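You operate a simulated robot arm through the tools that you are given. There is no shell and no other tool.

Carry out the task below with a simulated robot arm. There is one attempt and no reset: what you move stays moved.

## Task
Put things in order on the top of the refill cabinet. At the end: the blue cup stands where the white softener bottle stood; the black stopper stands where the blue cup stood; the white softener bottle from the top of the refill cabinet stands where the purple peg stood; the purple peg from the top of the refill cabinet stands on top of the blue tin (marked "BUTTONS"); whatever was shut is shut again. Leave all else as you found it, and nothing knocked over.

Only the result counts: the job must be done as asked and must still hold three seconds after the hand-in. Knocking over, shifting, dropping, spilling or breaking anything else fails it. Lids that push on must go on centred and level and be pressed home; caps that screw on are set level and turned clockwise until they are tight.

## Robot
A 6-joint arm with a two-finger parallel gripper, fixed in place. Base frame: the origin is at the foot of the arm, x ahead of it, y to its left, z up; the work surface is at about z = 0. Readings come in mm, rad, newtons and seconds.
With the tool pointing down near the work surface it reaches from about 120 to 500 mm from the base axis. Its first joint turns from -1.257 to 1.257 rad. Payload 0.65 kg.
The tool frame sits at the grasp point between the pads (the TCP): z along the fingers, y along the line on which they close. The tips reach 25 mm beyond it. The gripper opens to 76 mm. The fingers are 18 mm wide and 10 mm thick; the gripper's body (36 by 78 mm) begins 45 mm behind the TCP.
Orientation is that of the tool frame in the base frame, as [roll, pitch, yaw] about the fixed x, y, z axes, in that order (R = Rz(yaw) Ry(pitch) Rx(roll)). With the fingers straight down and closing along the base's y, the tool's x points along the base's -x, its y along +y and its z along -z.

## Interface
- The arm moves only by the tool drive_tool. Its argument "rows" is text: rows parted by semicolons, each of 6 numbers parted by spaces: the shift along the base's x, y, z in units of 250 mm (1.0 is 250 mm), then the turn, a rotation vector about the base's x, y, z in units of 90 degrees (1.0 is 90 degrees). In form: tx ty tz ax ay az; .... A call has 1 to 20 rows; each row is the pose to reach, as a shift and turn from the pose commanded when the call began. "jaw" is the finger opening in mm, from 0 to 76, set as the call begins (left out, the last holds). A call with a number of a shift or a turn outside -1 to 1 is refused whole. Rows are played at 5 a second. More than 50 mm and 0.15 rad between two rows, or a gripper value outside its range, and nothing of the call is played. A pose out of reach is approached as far as the arm can. The call stops where the force on the tool passes 40 N (or 10 N more than at its start, if that is more) or the arm is blocked; 0.2 s more then pass. The fingers move at their own pace (about 108 mm/s each) and stop on an object; they squeeze with about 31 N. The grip force told is the motor's: it shows also when the fingers shut on nothing. Time passes only in rows, and 0.2 s behind the last, so rows that repeat a pose let the fingers close. It gives the time, the measured TCP pose, the force on the tool (base axes), the opening and the grip force at its end, in the units of the frame above (readings bear some noise), with the torque about the TCP (base axes, N m) and any sound that the robot's microphone picked up.
- Cameras (640 x 400 px; columns grow to the right, rows downward): "scene" is fixed at [55.6, 268.5, 412.1]; the picture's right is [-0.80, -0.60, 0.00], its down [-0.30, 0.39, -0.87] and it looks along [0.53, -0.69, -0.49] (base axes); focal length 214 px, centre (320, 200). "wrist" rides on the gripper at [58, 11, -81] in the tool frame; the picture's right is [-0.18, 0.98, 0.00], its down [-0.75, -0.14, -0.64] and it looks along [-0.63, -0.12, 0.77] (tool axes); focal length 243 px, centre (320, 200). There is no depth. A picture from a camera that has moved, and an enlarged one, comes with that camera's place and axes in the base frame and with its lens.
- grab_frame(camera): a new picture of that camera. It takes no simulated time.
- inspect(camera, box): a new picture of the part [left, top, right, bottom] of that camera's present view, enlarged. It takes no simulated time.
- close_job(): hands the job in; it is judged then, once.

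Places have to be worked out from the pictures, the camera data and where the tool is seen. Open the gripper and draw the arm clear of the work before you hand the job in, unless the task says otherwise.

The tools are called after "Emit:" as a command line: name --argument value ..., lists and objects as JSON in quotes. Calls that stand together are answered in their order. drive_tool: Moves the arm, as the interface text tells. Its arguments: {"type":"object","properties":{"rows":{"type":"string"},"jaw":{"type":"number"}},"required":["rows"]} The other tools are called the same way: grab_frame (camera) takes a picture; inspect (camera, box) takes an enlarged picture of a part of a camera's view; close_job () hands the job in.

At the start:

```text
time: 0.0
ee_pos: [279.6, 90.1, 319.5]
tcp_rot: [3.14, 0.002, -3.139]
wrist_force: [-0.2, 0.6, -0.2]
torque: [0.0, -0.02, -0.02]
width: 76.0
grip_force: 0.1
```

scene: 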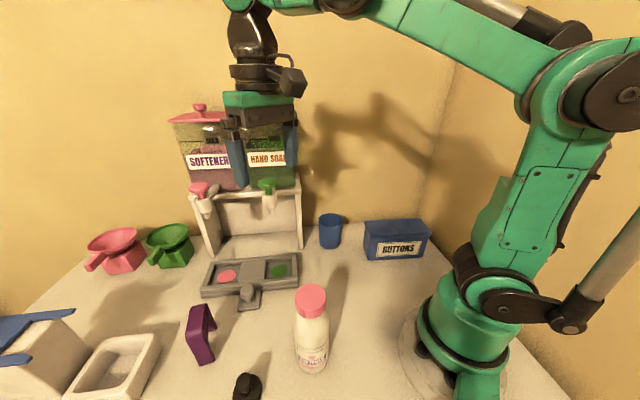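
wrist: 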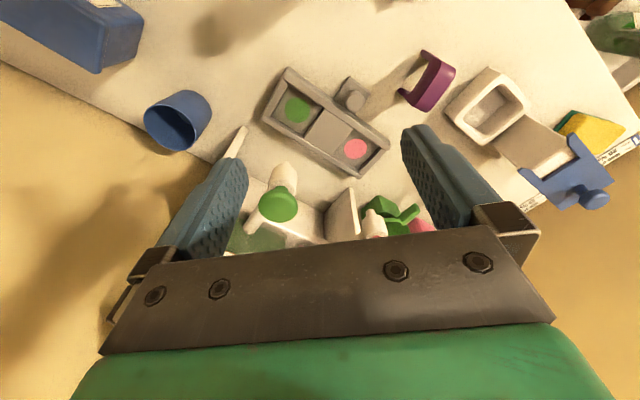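

I'll start with enlarged looks at the scene to identify the objects.

Emit:
inspect --camera "scene" --box '[160, 270, 360, 400]'

Emit:
inspect --camera "scene" --box '[280, 190, 460, 300]'

Emit:
inspect --camera "scene" --box '[0, 280, 180, 400]'

Emit:
inspect --camera "wrist" --box '[240, 30, 440, 170]'

Emit:
inspect --camera "wrist" --box '[440, 0, 640, 220]'

Emit:
inspect --camera "scene" --box '[70, 90, 330, 320]'

```text
3.08 times, centred on (260, 335) of scene
camera zoom: at [55.6, 268.5, 412.1], right [-0.8, -0.6, 0.0], down [-0.3, 0.39, -0.87], along [0.53, -0.69, -0.49], focal length 660 px, centre (505, -215)
```

zoom: 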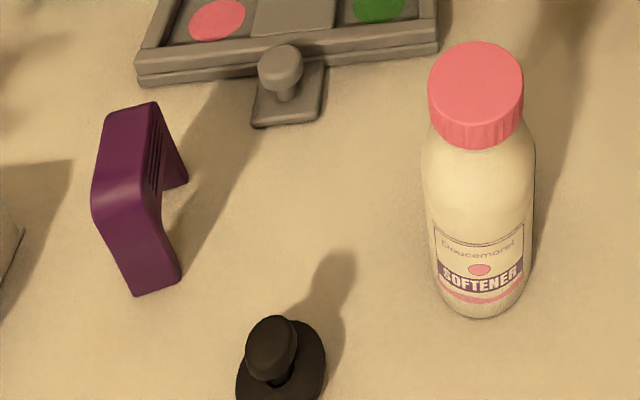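

```text
3.56 times, centred on (370, 245) of scene
camera zoom: at [55.6, 268.5, 412.1], right [-0.8, -0.6, 0.0], down [-0.3, 0.39, -0.87], along [0.53, -0.69, -0.49], focal length 763 px, centre (142, 40)
```

zoom: 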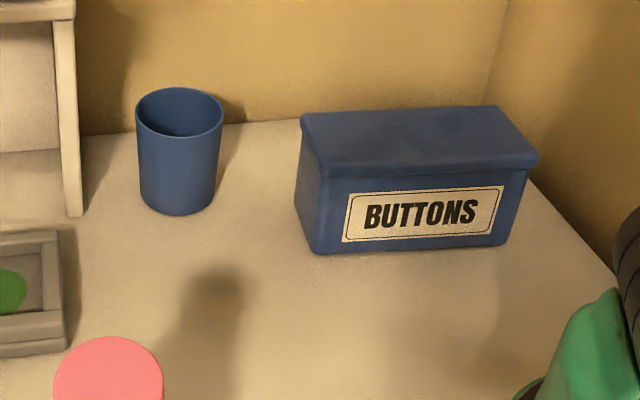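

```text
3.33 times, centred on (90, 340) of scene
camera zoom: at [55.6, 268.5, 412.1], right [-0.8, -0.6, 0.0], down [-0.3, 0.39, -0.87], along [0.53, -0.69, -0.49], focal length 715 px, centre (1087, -267)
```

zoom: 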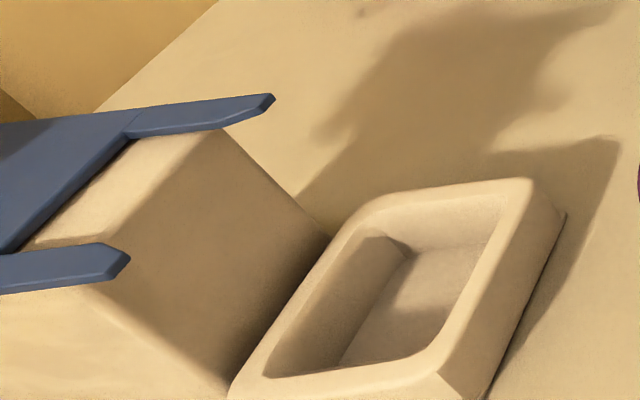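

```text
2.86 times, centred on (340, 100) of wrist
camera zoom: at [219.8, 99.8, 399.3], right [0.18, 0.98, 0.0], down [0.75, -0.14, 0.64], along [0.63, -0.12, -0.77], focal length 693 px, centre (263, 486)
```

zoom: 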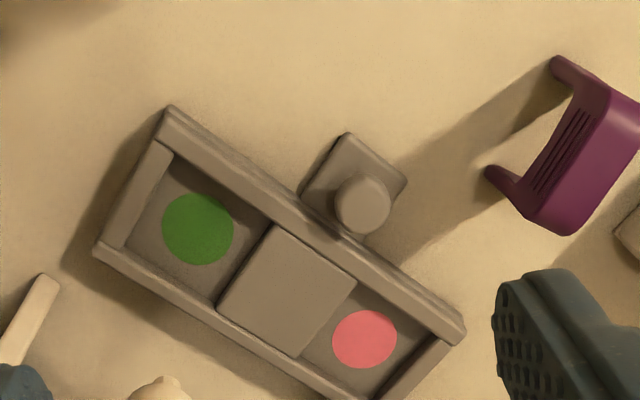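

```text
1.82 times, centred on (540, 110) of wrist
camera zoom: at [219.8, 99.8, 399.3], right [0.18, 0.98, 0.0], down [0.75, -0.14, 0.64], along [0.63, -0.12, -0.77], focal length 441 px, centre (-80, 364)
```

zoom: 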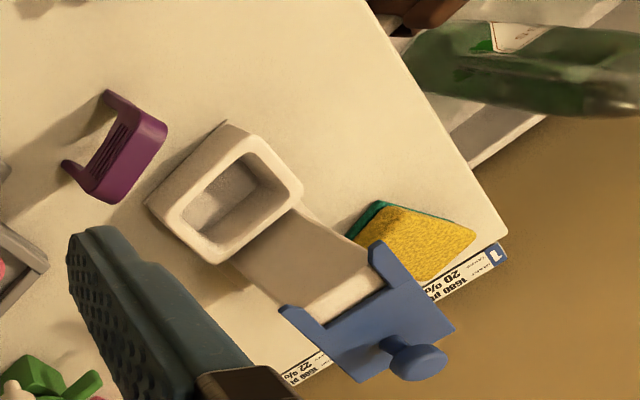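

```text
1.74 times, centred on (200, 205) of scene
camera zoom: at [55.6, 268.5, 412.1], right [-0.8, -0.6, 0.0], down [-0.3, 0.39, -0.87], along [0.53, -0.69, -0.49], focal length 373 px, centre (529, 191)
```

zoom: 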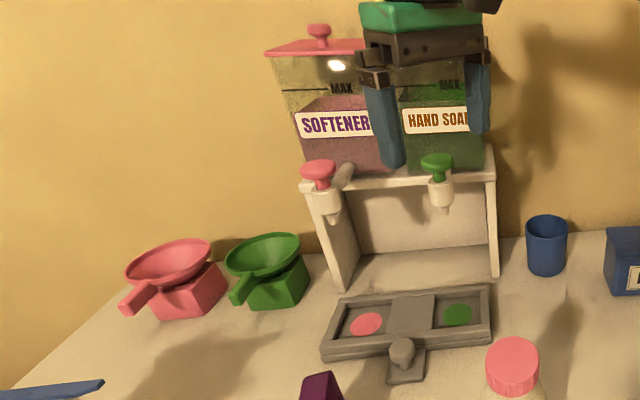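

The purple arch ("peg") is near (332, 220), the bottle near (178, 132) and about 160 tall. The stopper is near (231, 223), the cup near (323, -128), and the tin's centre near (172, -211). I'll move the wrist camera over the front-left area for better measurements.

Emit:
drive_tool --rows "-0.09 0.13 0 0 0 0; -0.18 0.26 -0.04 0 0 0; -0.26 0.4 -0.08 0 0 0; -0.26 0.4 -0.08 0 0 0"

Emit:
grab_frame --camera "wrist"

Emit:
grab_frame --camera "scene"

```text
time: 1.0
ee_pos: [213.3, 187.2, 300.9]
tcp_rot: [3.139, 0.002, -3.139]
wrist_force: [0.6, 0.5, -0.2]
torque: [-0.03, -0.04, 0.03]
width: 75.9
grip_force: 0.1
```

```text
taken
camera wrist: at [155.9, 198.6, 381.0], right [0.18, 0.98, 0.0], down [0.75, -0.14, 0.64], along [0.63, -0.12, -0.77], focal length 243 px, centre (320, 200)
```

wrist: 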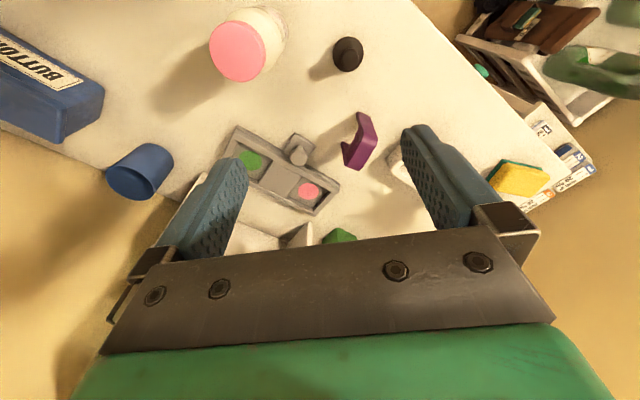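

```text
taken
```

scene: 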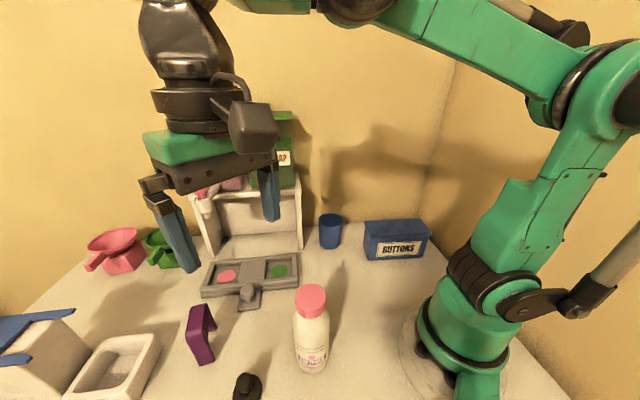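

The bottle, stopper and peg are all in view of the wrist camera. I'll enlarge them to measure.

Emit:
inspect --camera "wrist" --box '[200, 0, 400, 125]'

Emit:
inspect --camera "wrist" --box '[310, 80, 430, 200]'

Emit:
inspect --camera "wrist" --box '[0, 20, 200, 220]'

Emit:
inspect --camera "scene" --box '[170, 290, 270, 400]'

```text
3.20 times, centred on (300, 62) of wrist
camera zoom: at [155.9, 198.6, 381.0], right [0.18, 0.98, 0.0], down [0.75, -0.14, 0.64], along [0.63, -0.12, -0.77], focal length 776 px, centre (384, 640)
```

zoom: 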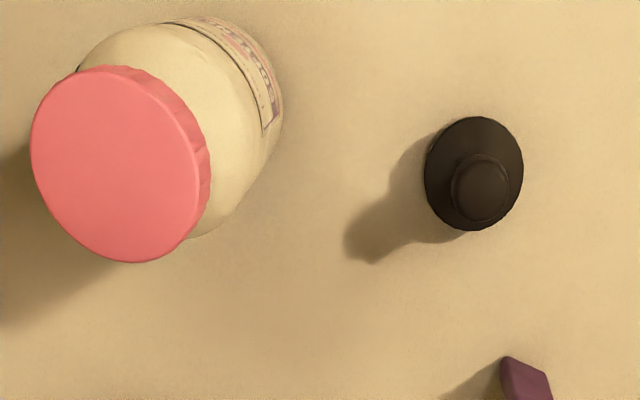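

```text
3.33 times, centred on (370, 140) of wrist
camera zoom: at [155.9, 198.6, 381.0], right [0.18, 0.98, 0.0], down [0.75, -0.14, 0.64], along [0.63, -0.12, -0.77], focal length 809 px, centre (153, 400)
```

zoom: 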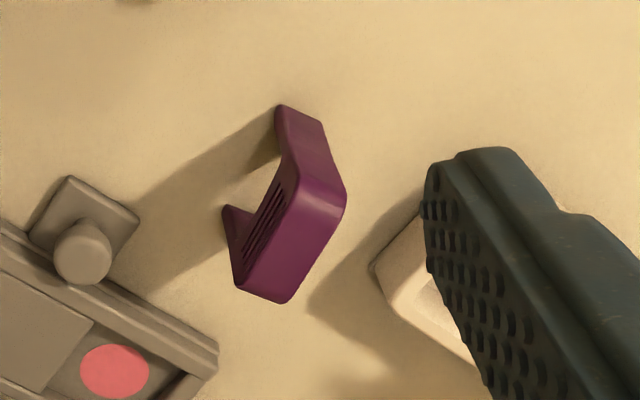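

```text
2.00 times, centred on (100, 120) of wrist
camera zoom: at [155.9, 198.6, 381.0], right [0.18, 0.98, 0.0], down [0.75, -0.14, 0.64], along [0.63, -0.12, -0.77], focal length 485 px, centre (760, 360)
```

zoom: 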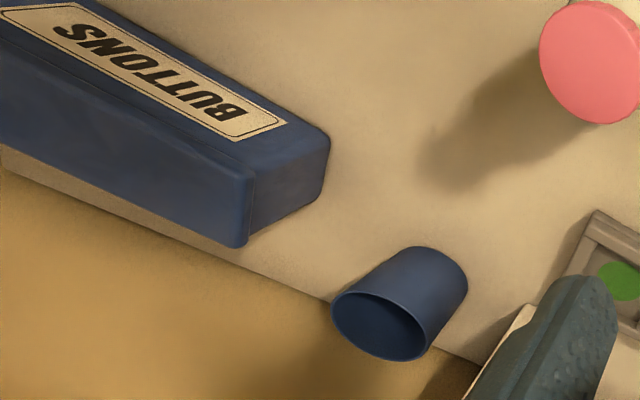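

```text
3.64 times, centred on (220, 345) of scene
camera zoom: at [55.6, 268.5, 412.1], right [-0.8, -0.6, 0.0], down [-0.3, 0.39, -0.87], along [0.53, -0.69, -0.49], focal length 780 px, centre (684, -327)
```

zoom: 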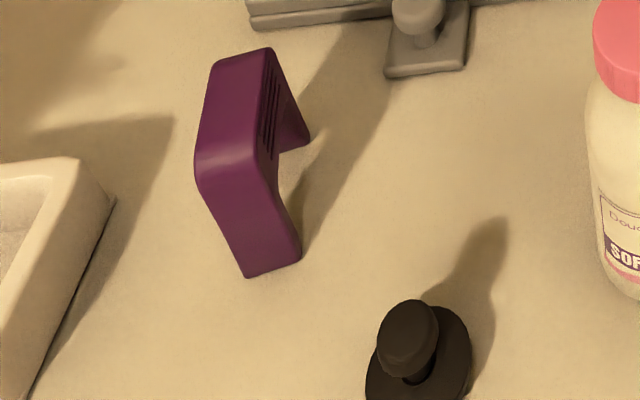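

The peg looks to be about 57 × 23 mm and 78 mm tall, with its long axis about -33° from x. I'll move above it with the tool turned -33° and look again before gripping.

Emit:
drive_tool --rows "0.094 0.029 -0.1 0 0 -0.073; 0.188 0.058 -0.2 0 0 -0.147; 0.282 0.087 -0.3 0 0 -0.22; 0.375 0.115 -0.4 0 0 -0.293; 0.468 0.144 -0.52 0 0 -0.367; 0.468 0.144 -0.52 0 0 -0.367"

Emit:
grab_frame --camera "wrist"

Emit:
grab_frame --camera "scene"

```text
time: 2.4
ee_pos: [329.6, 223.3, 172.7]
tcp_rot: [-3.141, 0.002, 2.564]
wrist_force: [-0.1, 1.0, -0.4]
torque: [0.03, 0.0, -0.05]
width: 76.1
grip_force: 0.0
```

```text
taken
camera wrist: at [286.7, 264.3, 252.0], right [0.69, 0.72, 0.0], down [0.55, -0.53, 0.64], along [0.47, -0.44, -0.77], focal length 243 px, centre (320, 200)
```

wrist: 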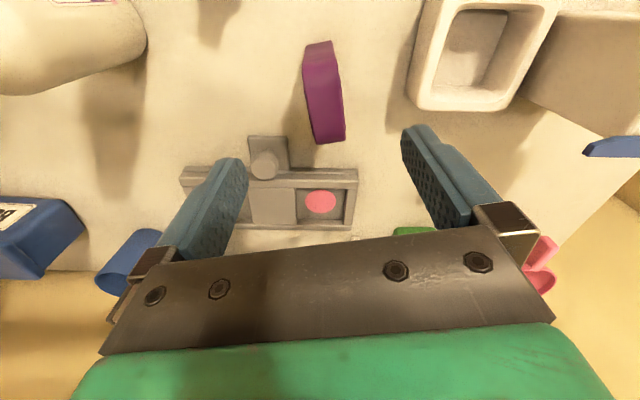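

```text
taken
```

scene: 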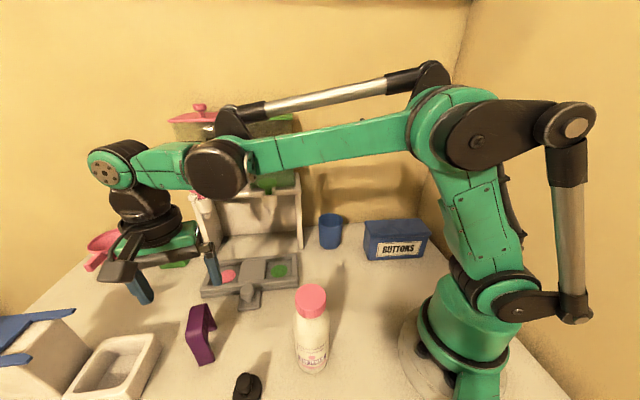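

Emit:
inspect --camera "wrist" --box '[260, 20, 400, 160]'

```text
2.86 times, centred on (330, 90) of wrist
camera zoom: at [286.7, 264.3, 252.0], right [0.69, 0.72, 0.0], down [0.55, -0.53, 0.64], along [0.47, -0.44, -0.77], focal length 693 px, centre (291, 514)
```

zoom: 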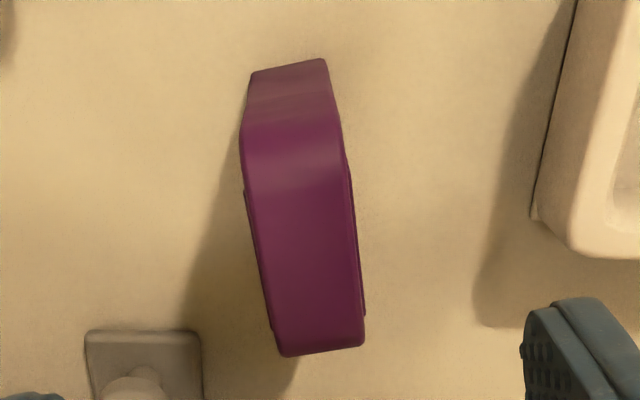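

The close view puts the peg's centre at about (332, 226), its top at z≈78–80 and its axis at -33.8°. I'll narrow the jaw and go down around its top plate.

Emit:
drive_tool --rows "0.01 0.012 -0.1 0 0 -0.008; 0.01 0.012 -0.2 0 0 -0.008; 0.01 0.012 -0.28 0 0 -0.008; 0.01 0.012 -0.34 0 0 -0.008; 0.01 0.012 -0.38 0 0 -0.008; 0.01 0.012 -0.414 0 0 -0.008; 0.01 0.012 -0.414 0 0 -0.008" --jaw 50

Emit:
grab_frame --camera "wrist"

Emit:
inspect --camera "scene" --box '[100, 240, 260, 380]'

```text
time: 4.0
ee_pos: [331.8, 226.7, 66.0]
tcp_rot: [3.14, 0.002, 2.554]
wrist_force: [1.1, 0.0, 0.6]
torque: [-0.02, 0.0, -0.02]
width: 49.9
grip_force: 0.1
```

```text
taken
camera wrist: at [289.4, 269.4, 145.0], right [0.7, 0.72, 0.0], down [0.55, -0.53, 0.64], along [0.46, -0.45, -0.77], focal length 243 px, centre (320, 200)
```

wrist: 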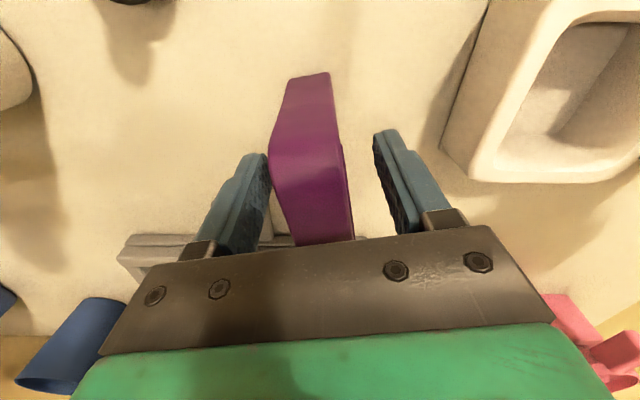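

```text
2.86 times, centred on (180, 310) of scene
camera zoom: at [55.6, 268.5, 412.1], right [-0.8, -0.6, 0.0], down [-0.3, 0.39, -0.87], along [0.53, -0.69, -0.49], focal length 613 px, centre (720, -114)
```

zoom: 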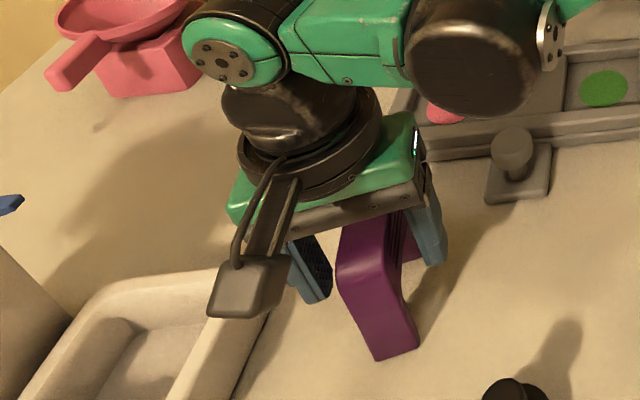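

The peg sits about 3 mm off the jaw centre on one side, so its original centre is about (331, 225). I'll shift slightly and close.

Emit:
drive_tool --rows "-0.006 -0.009 0 0 0 0; -0.006 -0.009 0 0 0 0"

Emit:
grab_frame --camera "wrist"

Emit:
drive_tool --rows "0 0 0 0 0 0; 0 0 0 0 0 0; 0 0 0 0 0 0" --jaw 10

Emit:
grab_frame --camera "wrist"

Emit:
inspect --camera "scene" --box '[100, 240, 260, 380]'

```text
time: 4.6
ee_pos: [331.7, 225.5, 65.4]
tcp_rot: [3.14, 0.001, 2.554]
wrist_force: [-0.2, -0.5, -0.2]
torque: [-0.02, -0.01, -0.01]
width: 50.1
grip_force: 0.0
```

```text
taken
camera wrist: at [288.2, 267.1, 145.5], right [0.7, 0.72, 0.0], down [0.55, -0.53, 0.64], along [0.46, -0.45, -0.77], focal length 243 px, centre (320, 200)
```

wrist: 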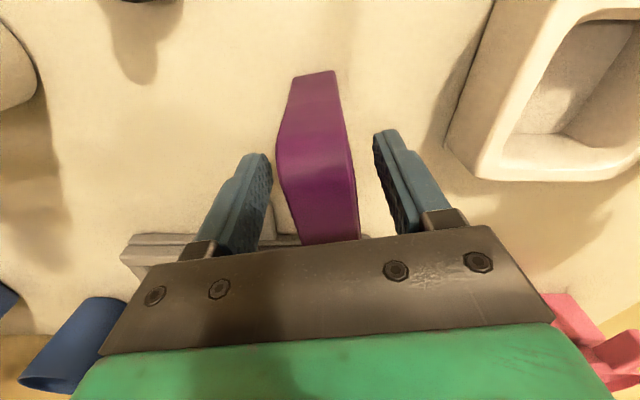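

```text
time: 5.4
ee_pos: [330.6, 225.8, 66.3]
tcp_rot: [3.141, 0.002, 2.552]
wrist_force: [0.1, 0.4, 0.0]
torque: [0.01, -0.01, 0.0]
width: 23.2
grip_force: 30.8
```

```text
taken
camera wrist: at [288.2, 267.1, 145.5], right [0.7, 0.72, 0.0], down [0.55, -0.53, 0.64], along [0.46, -0.45, -0.77], focal length 243 px, centre (320, 200)
```

wrist: 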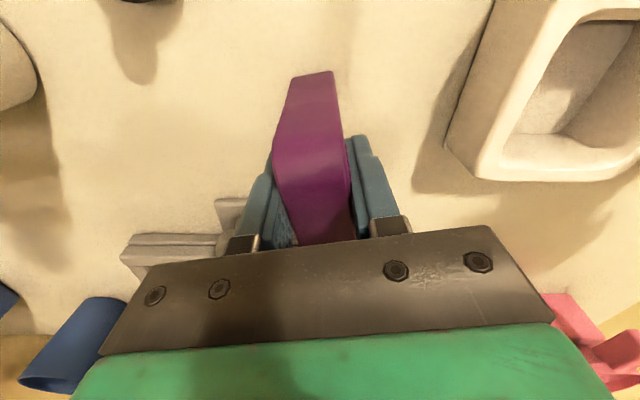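

```text
2.86 times, centred on (180, 310) of scene
camera zoom: at [55.6, 268.5, 412.1], right [-0.8, -0.6, 0.0], down [-0.3, 0.39, -0.87], along [0.53, -0.69, -0.49], focal length 613 px, centre (720, -114)
```

zoom: 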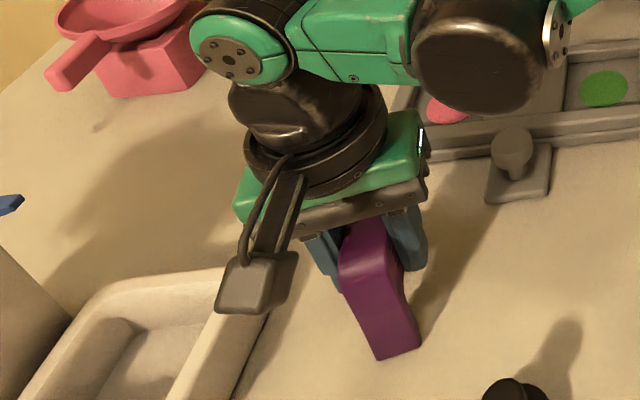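

Gripped: width 23.2, peg centre on the table about (331, 226). I'll lift it to z≈250, turn it 75° to line up with the tin's long axis, and carry it inward to about (240, 30).

Emit:
drive_tool --rows "0 0 0.12 0 0 0; 0 0 0.3 0 0 0; 0 0 0.5 0 0 0; 0 0 0.68 0 0 0; -0.036 -0.078 0.74 0 0 0.083; -0.072 -0.157 0.74 0 0 0.167; -0.108 -0.235 0.74 0 0 0.25; -0.144 -0.314 0.74 0 0 0.333; -0.18 -0.392 0.74 0 0 0.417; -0.216 -0.47 0.74 0 0 0.5; -0.252 -0.549 0.74 0 0 0.583; -0.288 -0.627 0.74 0 0 0.667; -0.324 -0.706 0.74 0 0 0.75; -0.36 -0.784 0.74 0 0 0.833; -0.36 -0.784 0.74 0 0 0.833"

Emit:
grab_frame --camera "wrist"

Emit:
grab_frame --camera "scene"

```text
time: 8.6
ee_pos: [240.2, 29.8, 251.9]
tcp_rot: [3.139, 0.001, -2.421]
wrist_force: [1.0, 0.1, 0.0]
torque: [0.01, 0.03, -0.02]
width: 23.3
grip_force: 30.9
```

```text
taken
camera wrist: at [189.0, -0.8, 330.9], right [-0.51, 0.86, 0.0], down [0.66, 0.39, 0.64], along [0.55, 0.33, -0.77], focal length 243 px, centre (320, 200)
```

wrist: 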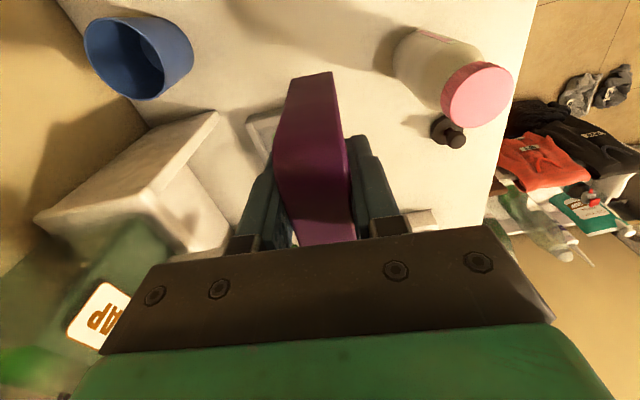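

```text
taken
```

scene: 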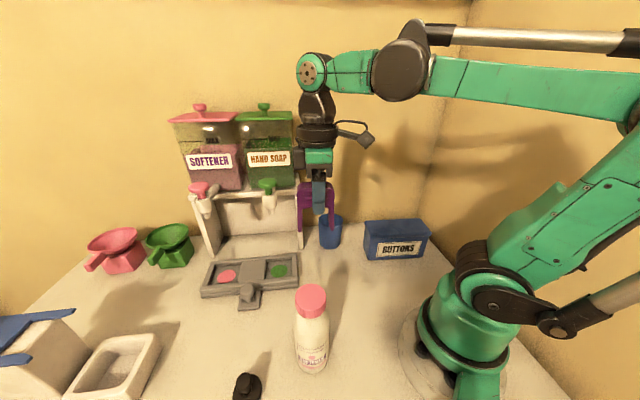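

The carry went well. Next I'll move above the tin's estimated centre (172, -211) and stay high to check alignment.

Emit:
drive_tool --rows "-0.04 -0.14 0 0 0 0; -0.08 -0.28 0 0 0 0; -0.12 -0.42 0 0 0 0; -0.16 -0.56 0 0 0 0; -0.2 -0.7 0 0 0 0; -0.24 -0.84 0 0 0 0; -0.272 -0.964 0 0 0 0; -0.272 -0.964 0 0 0 0"

Emit:
grab_frame --camera "wrist"

Emit:
grab_frame --camera "scene"

```text
time: 10.4
ee_pos: [173.5, -211.5, 253.0]
tcp_rot: [3.138, 0.001, -2.419]
wrist_force: [0.6, 0.2, -0.1]
torque: [-0.02, -0.01, 0.0]
width: 22.9
grip_force: 30.9
```

```text
taken
camera wrist: at [122.7, -242.1, 332.3], right [-0.51, 0.86, 0.0], down [0.66, 0.39, 0.64], along [0.55, 0.33, -0.77], focal length 243 px, centre (320, 200)
```

wrist: 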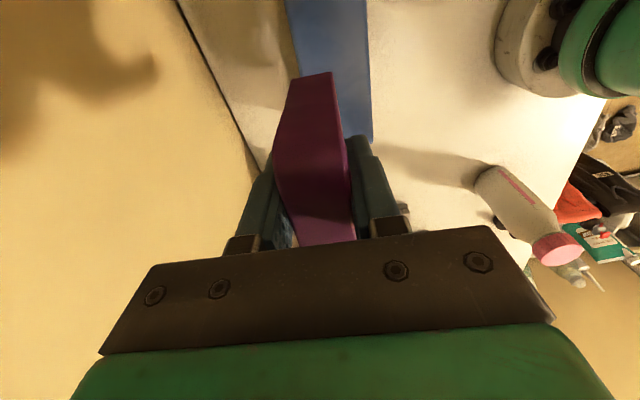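

```text
taken
```

scene: 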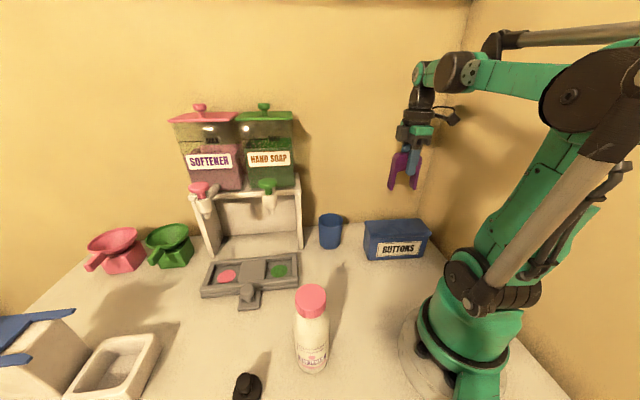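

Emit:
inspect --camera "wrist" --box '[240, 0, 420, 160]'

Emit:
inspect --camera "scene" --box '[300, 100, 480, 270]'

```text
2.50 times, centred on (330, 80) of wrist
camera zoom: at [122.7, -242.1, 332.3], right [-0.51, 0.86, 0.0], down [0.66, 0.39, 0.64], along [0.55, 0.33, -0.77], focal length 606 px, centre (295, 500)
```

zoom: 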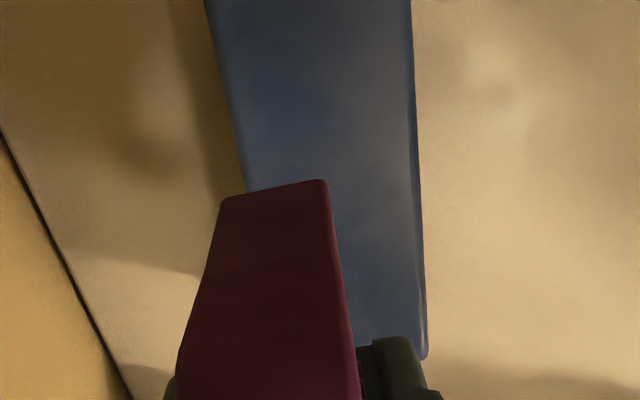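

```text
2.35 times, centred on (390, 185) of scene
camera zoom: at [55.6, 268.5, 412.1], right [-0.8, -0.6, 0.0], down [-0.3, 0.39, -0.87], along [0.53, -0.69, -0.49], focal length 505 px, centre (155, 235)
```

zoom: 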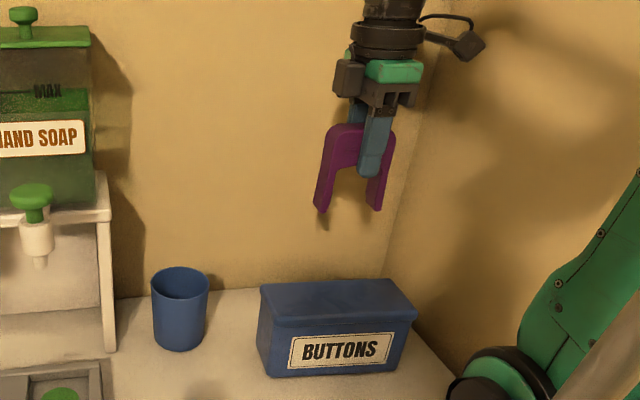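

The wrist view shows the lid's mid-line about 13 mm nearer the arm than the TCP, and the angle matches at about 41°. The lid centre is about (167, -199) and its top is at z≈80–85. I'll shift over and come down to just above it.

Emit:
drive_tool --rows "-0.024 0.05 0 0 0 0; -0.024 0.05 -0.14 0 0 0; -0.024 0.05 -0.26 0 0 0; -0.024 0.05 -0.34 0 0 0; -0.024 0.05 -0.364 0 0 0; -0.024 0.05 -0.364 0 0 0"

Emit:
grab_frame --camera "wrist"

Emit:
inspect --camera "scene" --box '[330, 140, 470, 270]'

```text
time: 11.8
ee_pos: [167.4, -198.3, 160.3]
tcp_rot: [3.141, 0.001, -2.421]
wrist_force: [-0.4, 0.2, -1.1]
torque: [0.02, -0.03, 0.01]
width: 23.0
grip_force: 30.9
```

```text
taken
camera wrist: at [116.5, -228.3, 239.9], right [-0.51, 0.86, 0.0], down [0.66, 0.39, 0.64], along [0.55, 0.33, -0.77], focal length 243 px, centre (320, 200)
```

wrist: 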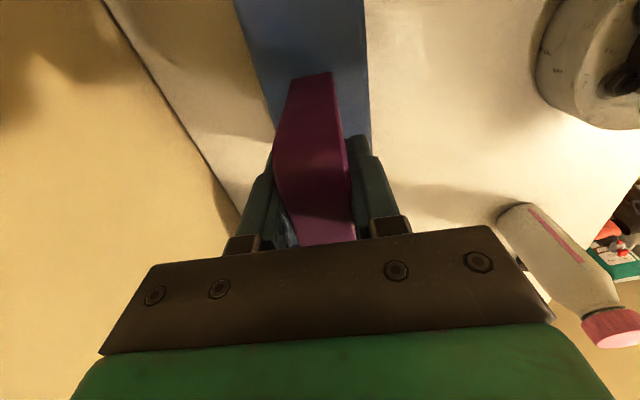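

```text
3.08 times, centred on (400, 205) of scene
camera zoom: at [55.6, 268.5, 412.1], right [-0.8, -0.6, 0.0], down [-0.3, 0.39, -0.87], along [0.53, -0.69, -0.49], focal length 660 px, centre (74, 185)
```

zoom: 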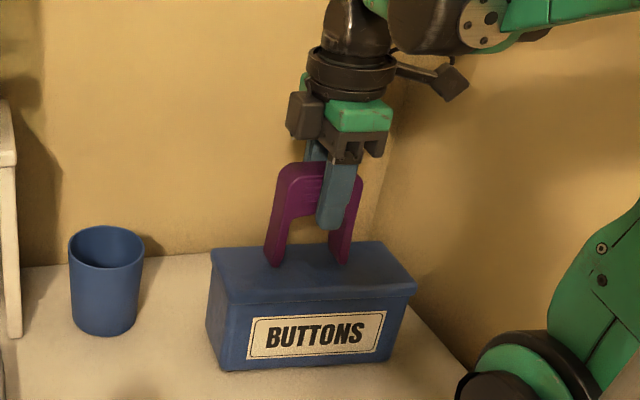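

The peg is centred over the lid with a gap of roughly 8–14 mm. I'll come down in small steps and watch the force.

Emit:
drive_tool --rows "0 0 -0.012 0 0 0; 0 0 -0.024 0 0 0; 0 0 -0.028 0 0 0; 0 0 -0.028 0 0 0"

Emit:
inspect --camera "scene" --box '[360, 170, 450, 260]'

```text
time: 12.8
ee_pos: [167.1, -199.0, 153.8]
tcp_rot: [3.139, -0.001, -2.42]
wrist_force: [-3.2, -1.3, 28.5]
torque: [0.0, 0.06, 0.01]
width: 22.8
grip_force: 31.2
```

```text
4.44 times, centred on (405, 215) of scene
camera zoom: at [55.6, 268.5, 412.1], right [-0.8, -0.6, 0.0], down [-0.3, 0.39, -0.87], along [0.53, -0.69, -0.49], focal length 953 px, centre (-58, 133)
```

zoom: 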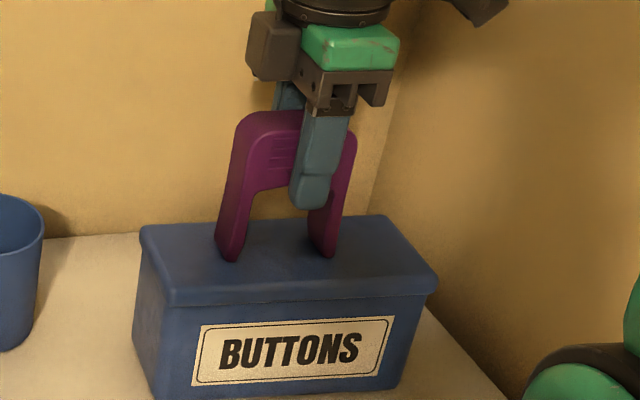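

The peg is touching the lid with 28 N of force. I'll ease up until the force is near zero before releasing.

Emit:
drive_tool --rows "0 0 0.005 0 0 0; 0 0 0.005 0 0 0"

```text
time: 13.4
ee_pos: [167.9, -197.5, 154.5]
tcp_rot: [3.14, 0.002, -2.421]
wrist_force: [0.4, 0.1, -0.4]
torque: [0.06, -0.01, -0.04]
width: 23.6
grip_force: 31.1
```

Emit:
drive_tool --rows "0 0 -0.002 0 0 0; 0 0 -0.002 0 0 0"

```text
time: 14.0
ee_pos: [166.0, -198.4, 154.3]
tcp_rot: [3.14, 0.003, -2.421]
wrist_force: [0.2, -0.1, -0.4]
torque: [-0.02, -0.02, -0.01]
width: 23.0
grip_force: 31.0
```

Emit:
drive_tool --rows "0 0 -0.0015 0 0 0; 0 0 -0.0015 0 0 0"

```text
time: 14.6
ee_pos: [167.4, -198.9, 152.5]
tcp_rot: [3.139, 0.003, -2.421]
wrist_force: [0.2, 0.0, -0.2]
torque: [0.02, -0.01, 0.01]
width: 23.1
grip_force: 31.3
```

The gap is now under half a millimetre, so I'll open the jaw.

Emit:
drive_tool --rows "0 0 0 0 0 0; 0 0 0 0 0 0; 0 0 0 0 0 0" --jaw 50

Emit:
grab_frame --camera "wrist"

Emit:
inspect --camera "scene" --box '[360, 170, 450, 260]'

```text
time: 15.4
ee_pos: [167.9, -199.9, 154.1]
tcp_rot: [3.141, 0.002, -2.42]
wrist_force: [-0.3, 0.1, 0.3]
torque: [0.02, 0.01, 0.0]
width: 50.2
grip_force: 0.0
```

```text
taken
camera wrist: at [116.4, -228.7, 233.2], right [-0.51, 0.86, 0.0], down [0.66, 0.39, 0.64], along [0.55, 0.33, -0.77], focal length 243 px, centre (320, 200)
```

wrist: 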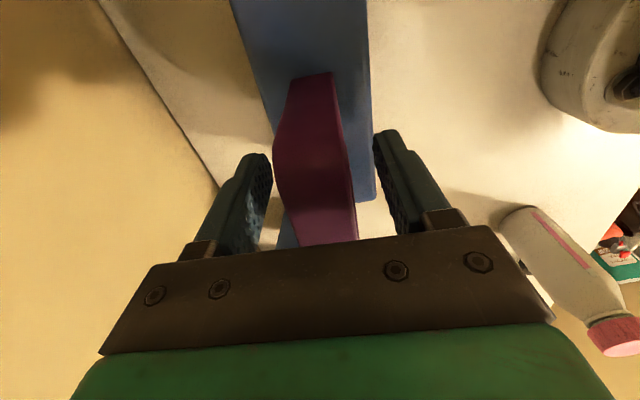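

```text
4.44 times, centred on (405, 215) of scene
camera zoom: at [55.6, 268.5, 412.1], right [-0.8, -0.6, 0.0], down [-0.3, 0.39, -0.87], along [0.53, -0.69, -0.49], focal length 953 px, centre (-58, 133)
```

zoom: 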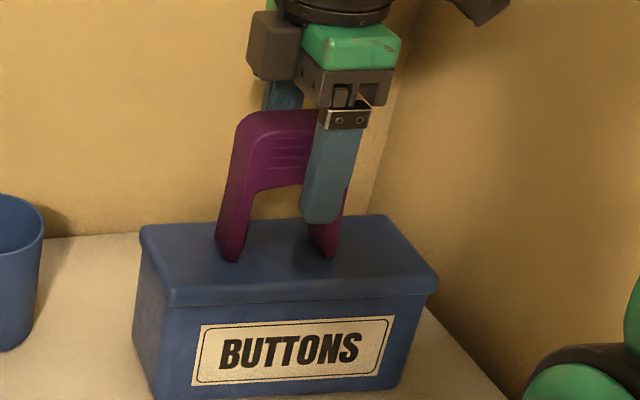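

The peg stands freely on the tin. I'll zoom in on the bottle from this oblique view to get its profile, then retreat upward.

Emit:
inspect --camera "wrist" --box '[480, 180, 640, 370]'

Emit:
drive_tool --rows "0 0 0.1 0 0 0; 0 0 0.25 0 0 0; 0 0 0.43 0 0 0; 0 0 0.6 0 0 0; 0 0 0.6 0 0 0"

Emit:
inspect --camera "scene" --box '[270, 270, 360, 400]'

Emit:
grab_frame --camera "scene"

```text
2.11 times, centred on (560, 275) of wrist
camera zoom: at [116.4, -228.7, 233.2], right [-0.51, 0.86, 0.0], down [0.66, 0.39, 0.64], along [0.55, 0.33, -0.77], focal length 511 px, centre (-185, 42)
```

zoom: 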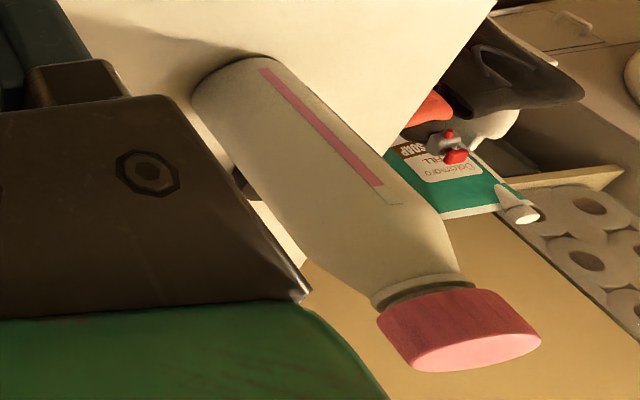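

```text
time: 16.6
ee_pos: [165.8, -198.7, 304.9]
tcp_rot: [3.141, 0.0, -2.42]
wrist_force: [-0.6, -0.8, 0.0]
torque: [0.01, 0.01, -0.02]
width: 50.2
grip_force: 0.1
```

```text
3.08 times, centred on (315, 335) of scene
camera zoom: at [55.6, 268.5, 412.1], right [-0.8, -0.6, 0.0], down [-0.3, 0.39, -0.87], along [0.53, -0.69, -0.49], focal length 660 px, centre (335, -215)
```

zoom: 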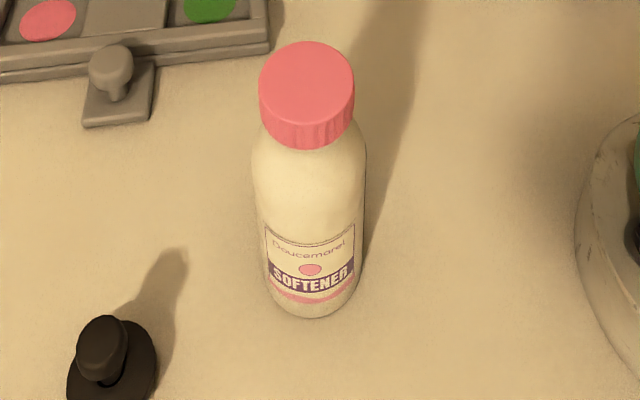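

```text
taken
```

scene: 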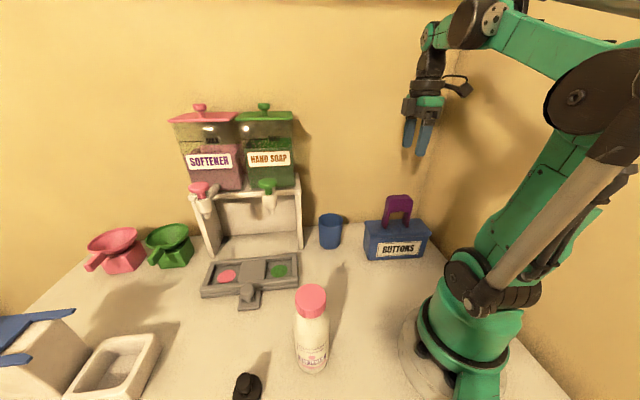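

From this view the bottle profile has the cap at z≈128–151, the shoulder tapering from about z 95 up to 128, and a straight body of about 57 mm diameter below that. I'll bring the arm over to the bottle with yaw back to 0.

Emit:
drive_tool --rows "0.02 0.15 0 0 0 -0.077; 0.045 0.3 0 0 0 -0.153; 0.07 0.45 0 0 0 -0.23; 0.09 0.6 0 0 0 -0.306; 0.11 0.75 0 0 0 -0.383; 0.134 0.9 0 0 0 -0.459; 0.134 0.9 0 0 0 -0.459" --jaw 74

Emit:
grab_frame --camera "wrist"

```text
time: 18.2
ee_pos: [202.5, 28.0, 304.6]
tcp_rot: [3.139, 0.003, 3.141]
wrist_force: [-0.9, 0.4, 0.8]
torque: [-0.01, 0.02, -0.02]
width: 74.0
grip_force: 0.2
```

```text
taken
camera wrist: at [144.1, 38.7, 383.6], right [0.18, 0.98, 0.0], down [0.75, -0.14, 0.64], along [0.63, -0.12, -0.77], focal length 243 px, centre (320, 200)
```

wrist: 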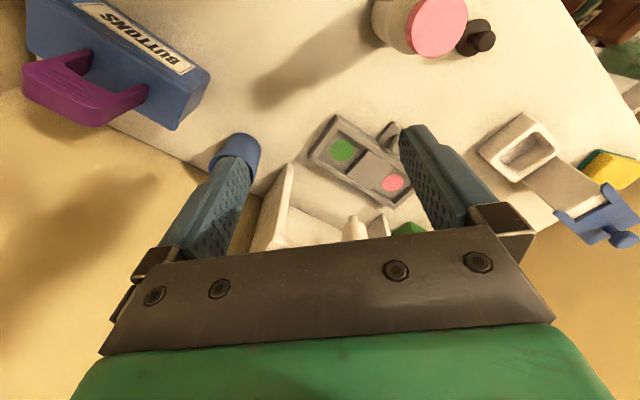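

Rays from two views agree: the cap centre is at (177.3, 125.6) with its top at z≈151. I'll move above it.

Emit:
drive_tool --rows "-0.03 0.12 0 0 0 0; -0.06 0.25 -0.08 0 0 0; -0.1 0.391 -0.2 0 0 0; -0.1 0.391 -0.3 0 0 0; -0.1 0.391 -0.3 0 0 0"

Emit:
grab_frame --camera "wrist"

Emit:
grab_frame --camera "scene"

```text
time: 19.4
ee_pos: [175.6, 124.0, 229.3]
tcp_rot: [3.14, 0.002, -3.139]
wrist_force: [-0.9, 0.7, -0.1]
torque: [0.01, 0.03, 0.01]
width: 74.0
grip_force: 0.1
```

```text
taken
camera wrist: at [117.9, 135.2, 308.1], right [0.18, 0.98, 0.0], down [0.75, -0.14, 0.64], along [0.63, -0.12, -0.77], focal length 243 px, centre (320, 200)
```

wrist: 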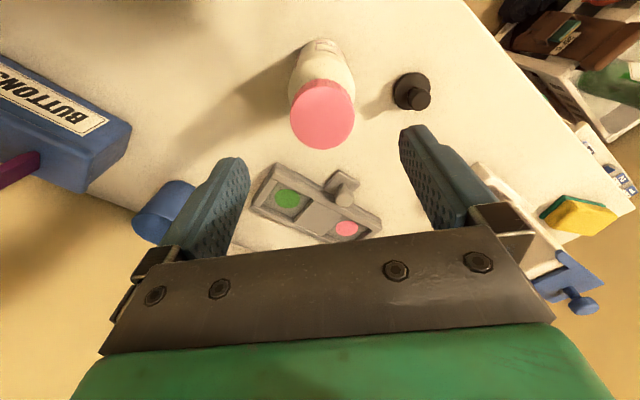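

```text
taken
```

scene: 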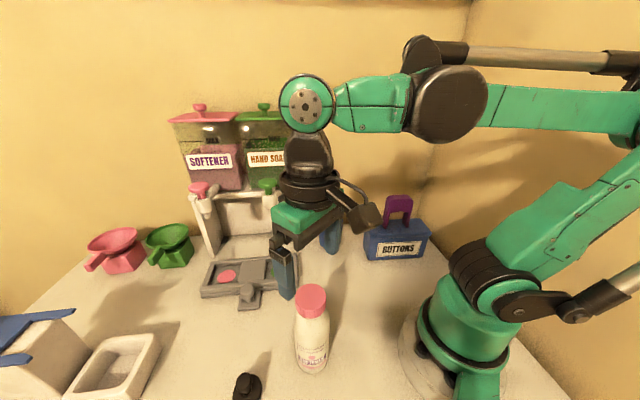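

The bottle is centred within about 1.5 mm. I'll go down to TCP z≈113, which puts the tips at about 88 on the straight body and the gripper body just above the cap.

Emit:
drive_tool --rows "0.003 0.006 -0.1 0 0 0; 0.003 0.006 -0.2 0 0 0; 0.003 0.006 -0.3 0 0 0; 0.003 0.006 -0.38 0 0 0; 0.003 0.006 -0.42 0 0 0; 0.003 0.006 -0.45 0 0 0; 0.003 0.006 -0.46 0 0 0; 0.003 0.006 -0.46 0 0 0"

Emit:
grab_frame --camera "wrist"

Emit:
inspect --camera "scene" --box '[230, 230, 390, 390]'

```text
time: 21.2
ee_pos: [176.6, 126.0, 114.5]
tcp_rot: [3.14, 0.002, 3.141]
wrist_force: [-0.1, -0.7, 0.3]
torque: [-0.01, -0.01, 0.01]
width: 74.1
grip_force: 0.0
```

```text
taken
camera wrist: at [118.4, 136.3, 193.1], right [0.18, 0.98, 0.0], down [0.75, -0.14, 0.64], along [0.63, -0.12, -0.77], focal length 243 px, centre (320, 200)
```

wrist: 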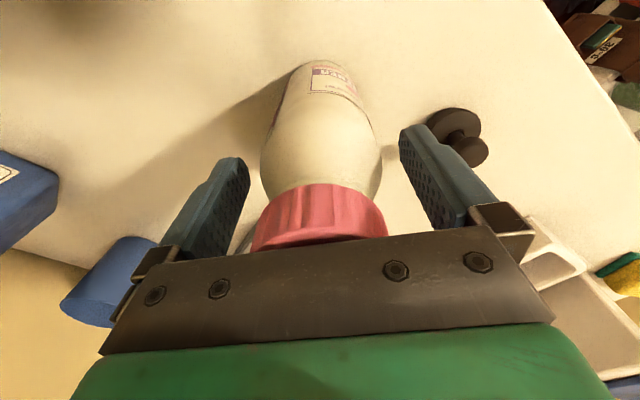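

```text
2.50 times, centred on (310, 310) of scene
camera zoom: at [55.6, 268.5, 412.1], right [-0.8, -0.6, 0.0], down [-0.3, 0.39, -0.87], along [0.53, -0.69, -0.49], focal length 536 px, centre (345, -75)
```

zoom: 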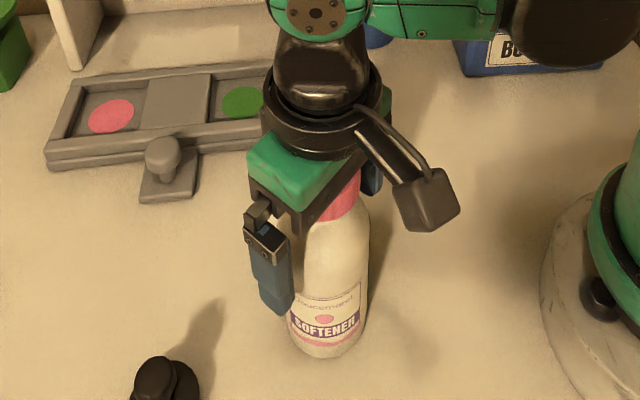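

The fingers straddle the bottle evenly, so I'll close.

Emit:
drive_tool --rows "0 0 0 0 0 0; 0 0 0 0 0 0; 0 0 0 0 0 0" --jaw 40

Emit:
grab_frame --camera "wrist"

```text
time: 22.0
ee_pos: [177.4, 125.1, 113.8]
tcp_rot: [3.14, 0.002, -3.141]
wrist_force: [0.2, 0.7, -1.2]
torque: [0.0, 0.03, 0.01]
width: 54.2
grip_force: 31.0
```

```text
taken
camera wrist: at [118.4, 136.2, 193.1], right [0.18, 0.98, 0.0], down [0.75, -0.14, 0.64], along [0.63, -0.12, -0.77], focal length 243 px, centre (320, 200)
```

wrist: 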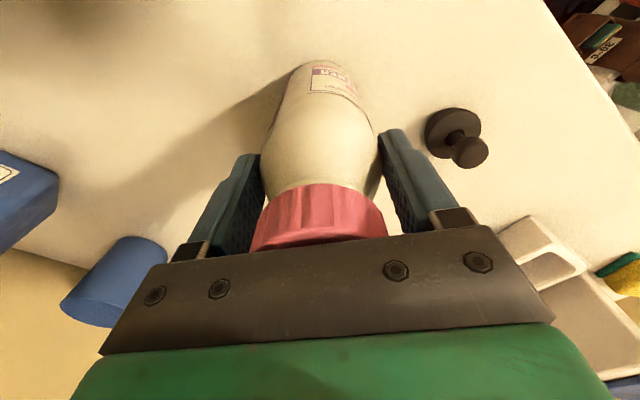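

Gripped at 54.2 mm. I'll do a small trial lift to check the hold.

Emit:
drive_tool --rows "0 0 0.02 0 0 0; 0 0 0.06 0 0 0; 0 0 0.1 0 0 0; 0 0 0.1 0 0 0"

Emit:
grab_frame --camera "wrist"

Emit:
inspect --camera "scene" --box '[230, 230, 390, 390]'

```text
time: 23.0
ee_pos: [176.1, 123.7, 137.7]
tcp_rot: [3.139, 0.002, 3.14]
wrist_force: [-0.2, 0.1, -2.7]
torque: [-0.01, 0.04, 0.02]
width: 54.3
grip_force: 31.1
```

```text
taken
camera wrist: at [118.2, 135.7, 218.1], right [0.18, 0.98, 0.0], down [0.75, -0.14, 0.64], along [0.63, -0.12, -0.77], focal length 243 px, centre (320, 200)
```

wrist: 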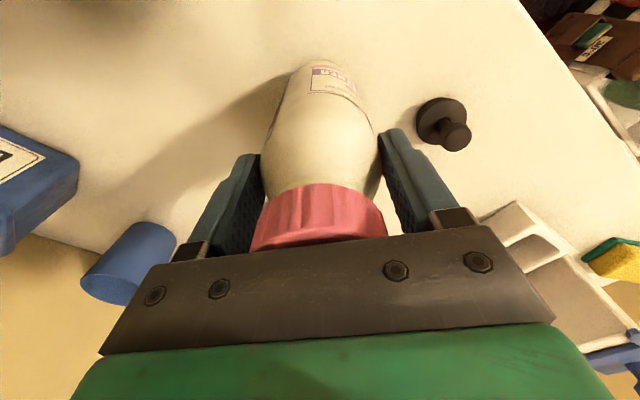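

```text
2.50 times, centred on (310, 310) of scene
camera zoom: at [55.6, 268.5, 412.1], right [-0.8, -0.6, 0.0], down [-0.3, 0.39, -0.87], along [0.53, -0.69, -0.49], focal length 536 px, centre (345, -75)
```

zoom: 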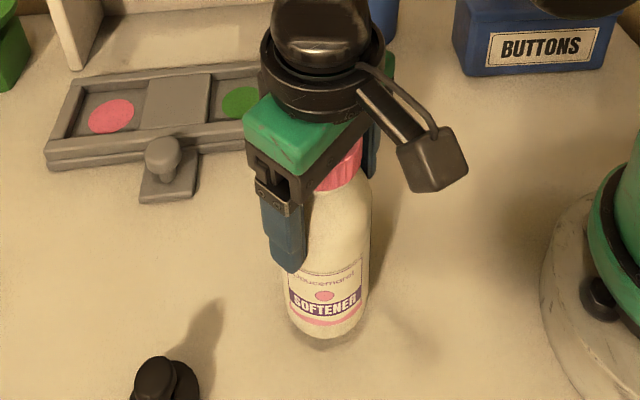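

The bottle holds steadily, weighing about 3 N. I'll raise it a bit more, carry it above the peg's old spot (331.3, 226), and stop there to check.

Emit:
drive_tool --rows "0 0 0.08 0 0 0; 0 0 0.14 0 0 0; 0.09 0.058 0.14 0 0 0; 0.18 0.116 0.14 0 0 0; 0.27 0.174 0.14 0 0 0; 0.36 0.232 0.14 0 0 0; 0.45 0.29 0.14 0 0 0; 0.54 0.348 0.14 0 0 0; 0.62 0.404 0.14 0 0 0; 0.62 0.404 0.14 0 0 0; 0.62 0.404 0.14 0 0 0"

Emit:
grab_frame --camera "wrist"

Emit:
grab_frame --camera "scene"

```text
time: 25.4
ee_pos: [331.8, 225.0, 173.6]
tcp_rot: [3.14, 0.003, -3.139]
wrist_force: [0.5, 0.1, -3.1]
torque: [-0.02, 0.0, 0.04]
width: 54.3
grip_force: 31.1
```

```text
taken
camera wrist: at [273.3, 236.6, 252.7], right [0.18, 0.98, 0.0], down [0.75, -0.14, 0.64], along [0.63, -0.12, -0.77], focal length 243 px, centre (320, 200)
```

wrist: 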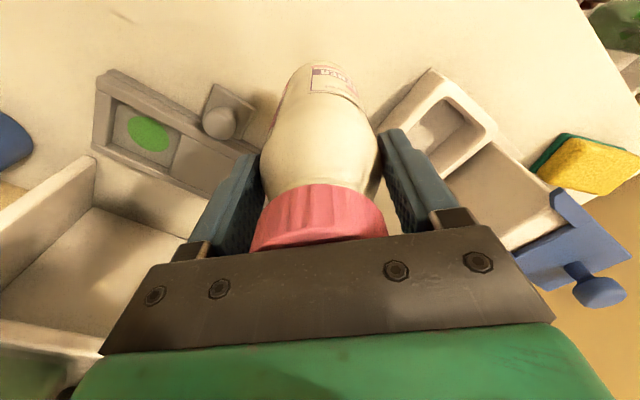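

```text
taken
```

scene: 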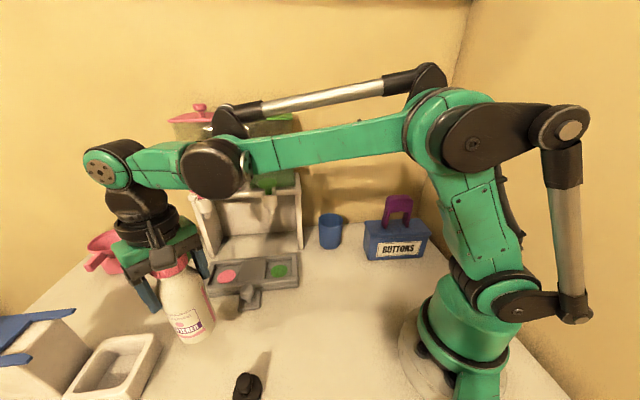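

The bottle is over its spot. I'll go down the 60 mm it was raised, slowing near contact.

Emit:
drive_tool --rows "0 0 -0.08 0 0 0; 0 0 -0.15 0 0 0; 0 0 -0.2 0 0 0; 0 0 -0.225 0 0 0; 0 0 -0.235 0 0 0; 0 0 -0.238 0 0 0; 0 0 -0.238 0 0 0"

Emit:
inspect --camera "scene" --box '[120, 240, 250, 380]'

```text
time: 27.0
ee_pos: [332.3, 224.5, 114.0]
tcp_rot: [3.141, 0.001, 3.141]
wrist_force: [0.1, 0.5, -1.9]
torque: [0.03, -0.02, 0.01]
width: 54.0
grip_force: 31.1
```

```text
2.86 times, centred on (185, 310) of scene
camera zoom: at [55.6, 268.5, 412.1], right [-0.8, -0.6, 0.0], down [-0.3, 0.39, -0.87], along [0.53, -0.69, -0.49], focal length 613 px, centre (706, -114)
```

zoom: 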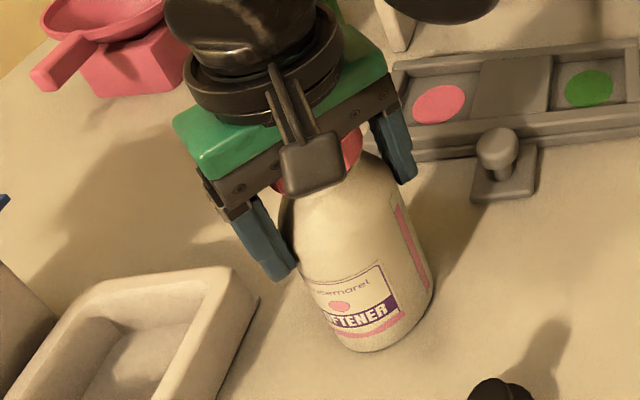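

Force still reads about -2 N, which is the bottle's weight, so it isn't resting on the table yet. I'll lower it in sub-millimetre steps.

Emit:
drive_tool --rows "0 0 -0.003 0 0 0; 0 0 -0.003 0 0 0"

```text
time: 27.6
ee_pos: [332.2, 225.6, 112.6]
tcp_rot: [3.14, 0.003, -3.141]
wrist_force: [-0.5, -0.4, -2.2]
torque: [0.0, 0.03, 0.01]
width: 54.2
grip_force: 30.7
```

Emit:
drive_tool --rows "0 0 -0.002 0 0 0; 0 0 -0.002 0 0 0"

```text
time: 28.2
ee_pos: [331.0, 225.7, 113.1]
tcp_rot: [3.138, 0.002, -3.141]
wrist_force: [-0.6, -0.3, 28.3]
torque: [-0.09, -0.07, 0.05]
width: 54.1
grip_force: 31.0
```

Emit:
drive_tool --rows "0 0 0.001 0 0 0; 0 0 0.0012 0 0 0"

```text
time: 28.8
ee_pos: [330.9, 225.9, 113.0]
tcp_rot: [3.14, 0.0, -3.141]
wrist_force: [-2.8, -1.7, 9.2]
torque: [-0.05, 0.08, 0.04]
width: 54.1
grip_force: 31.4
```

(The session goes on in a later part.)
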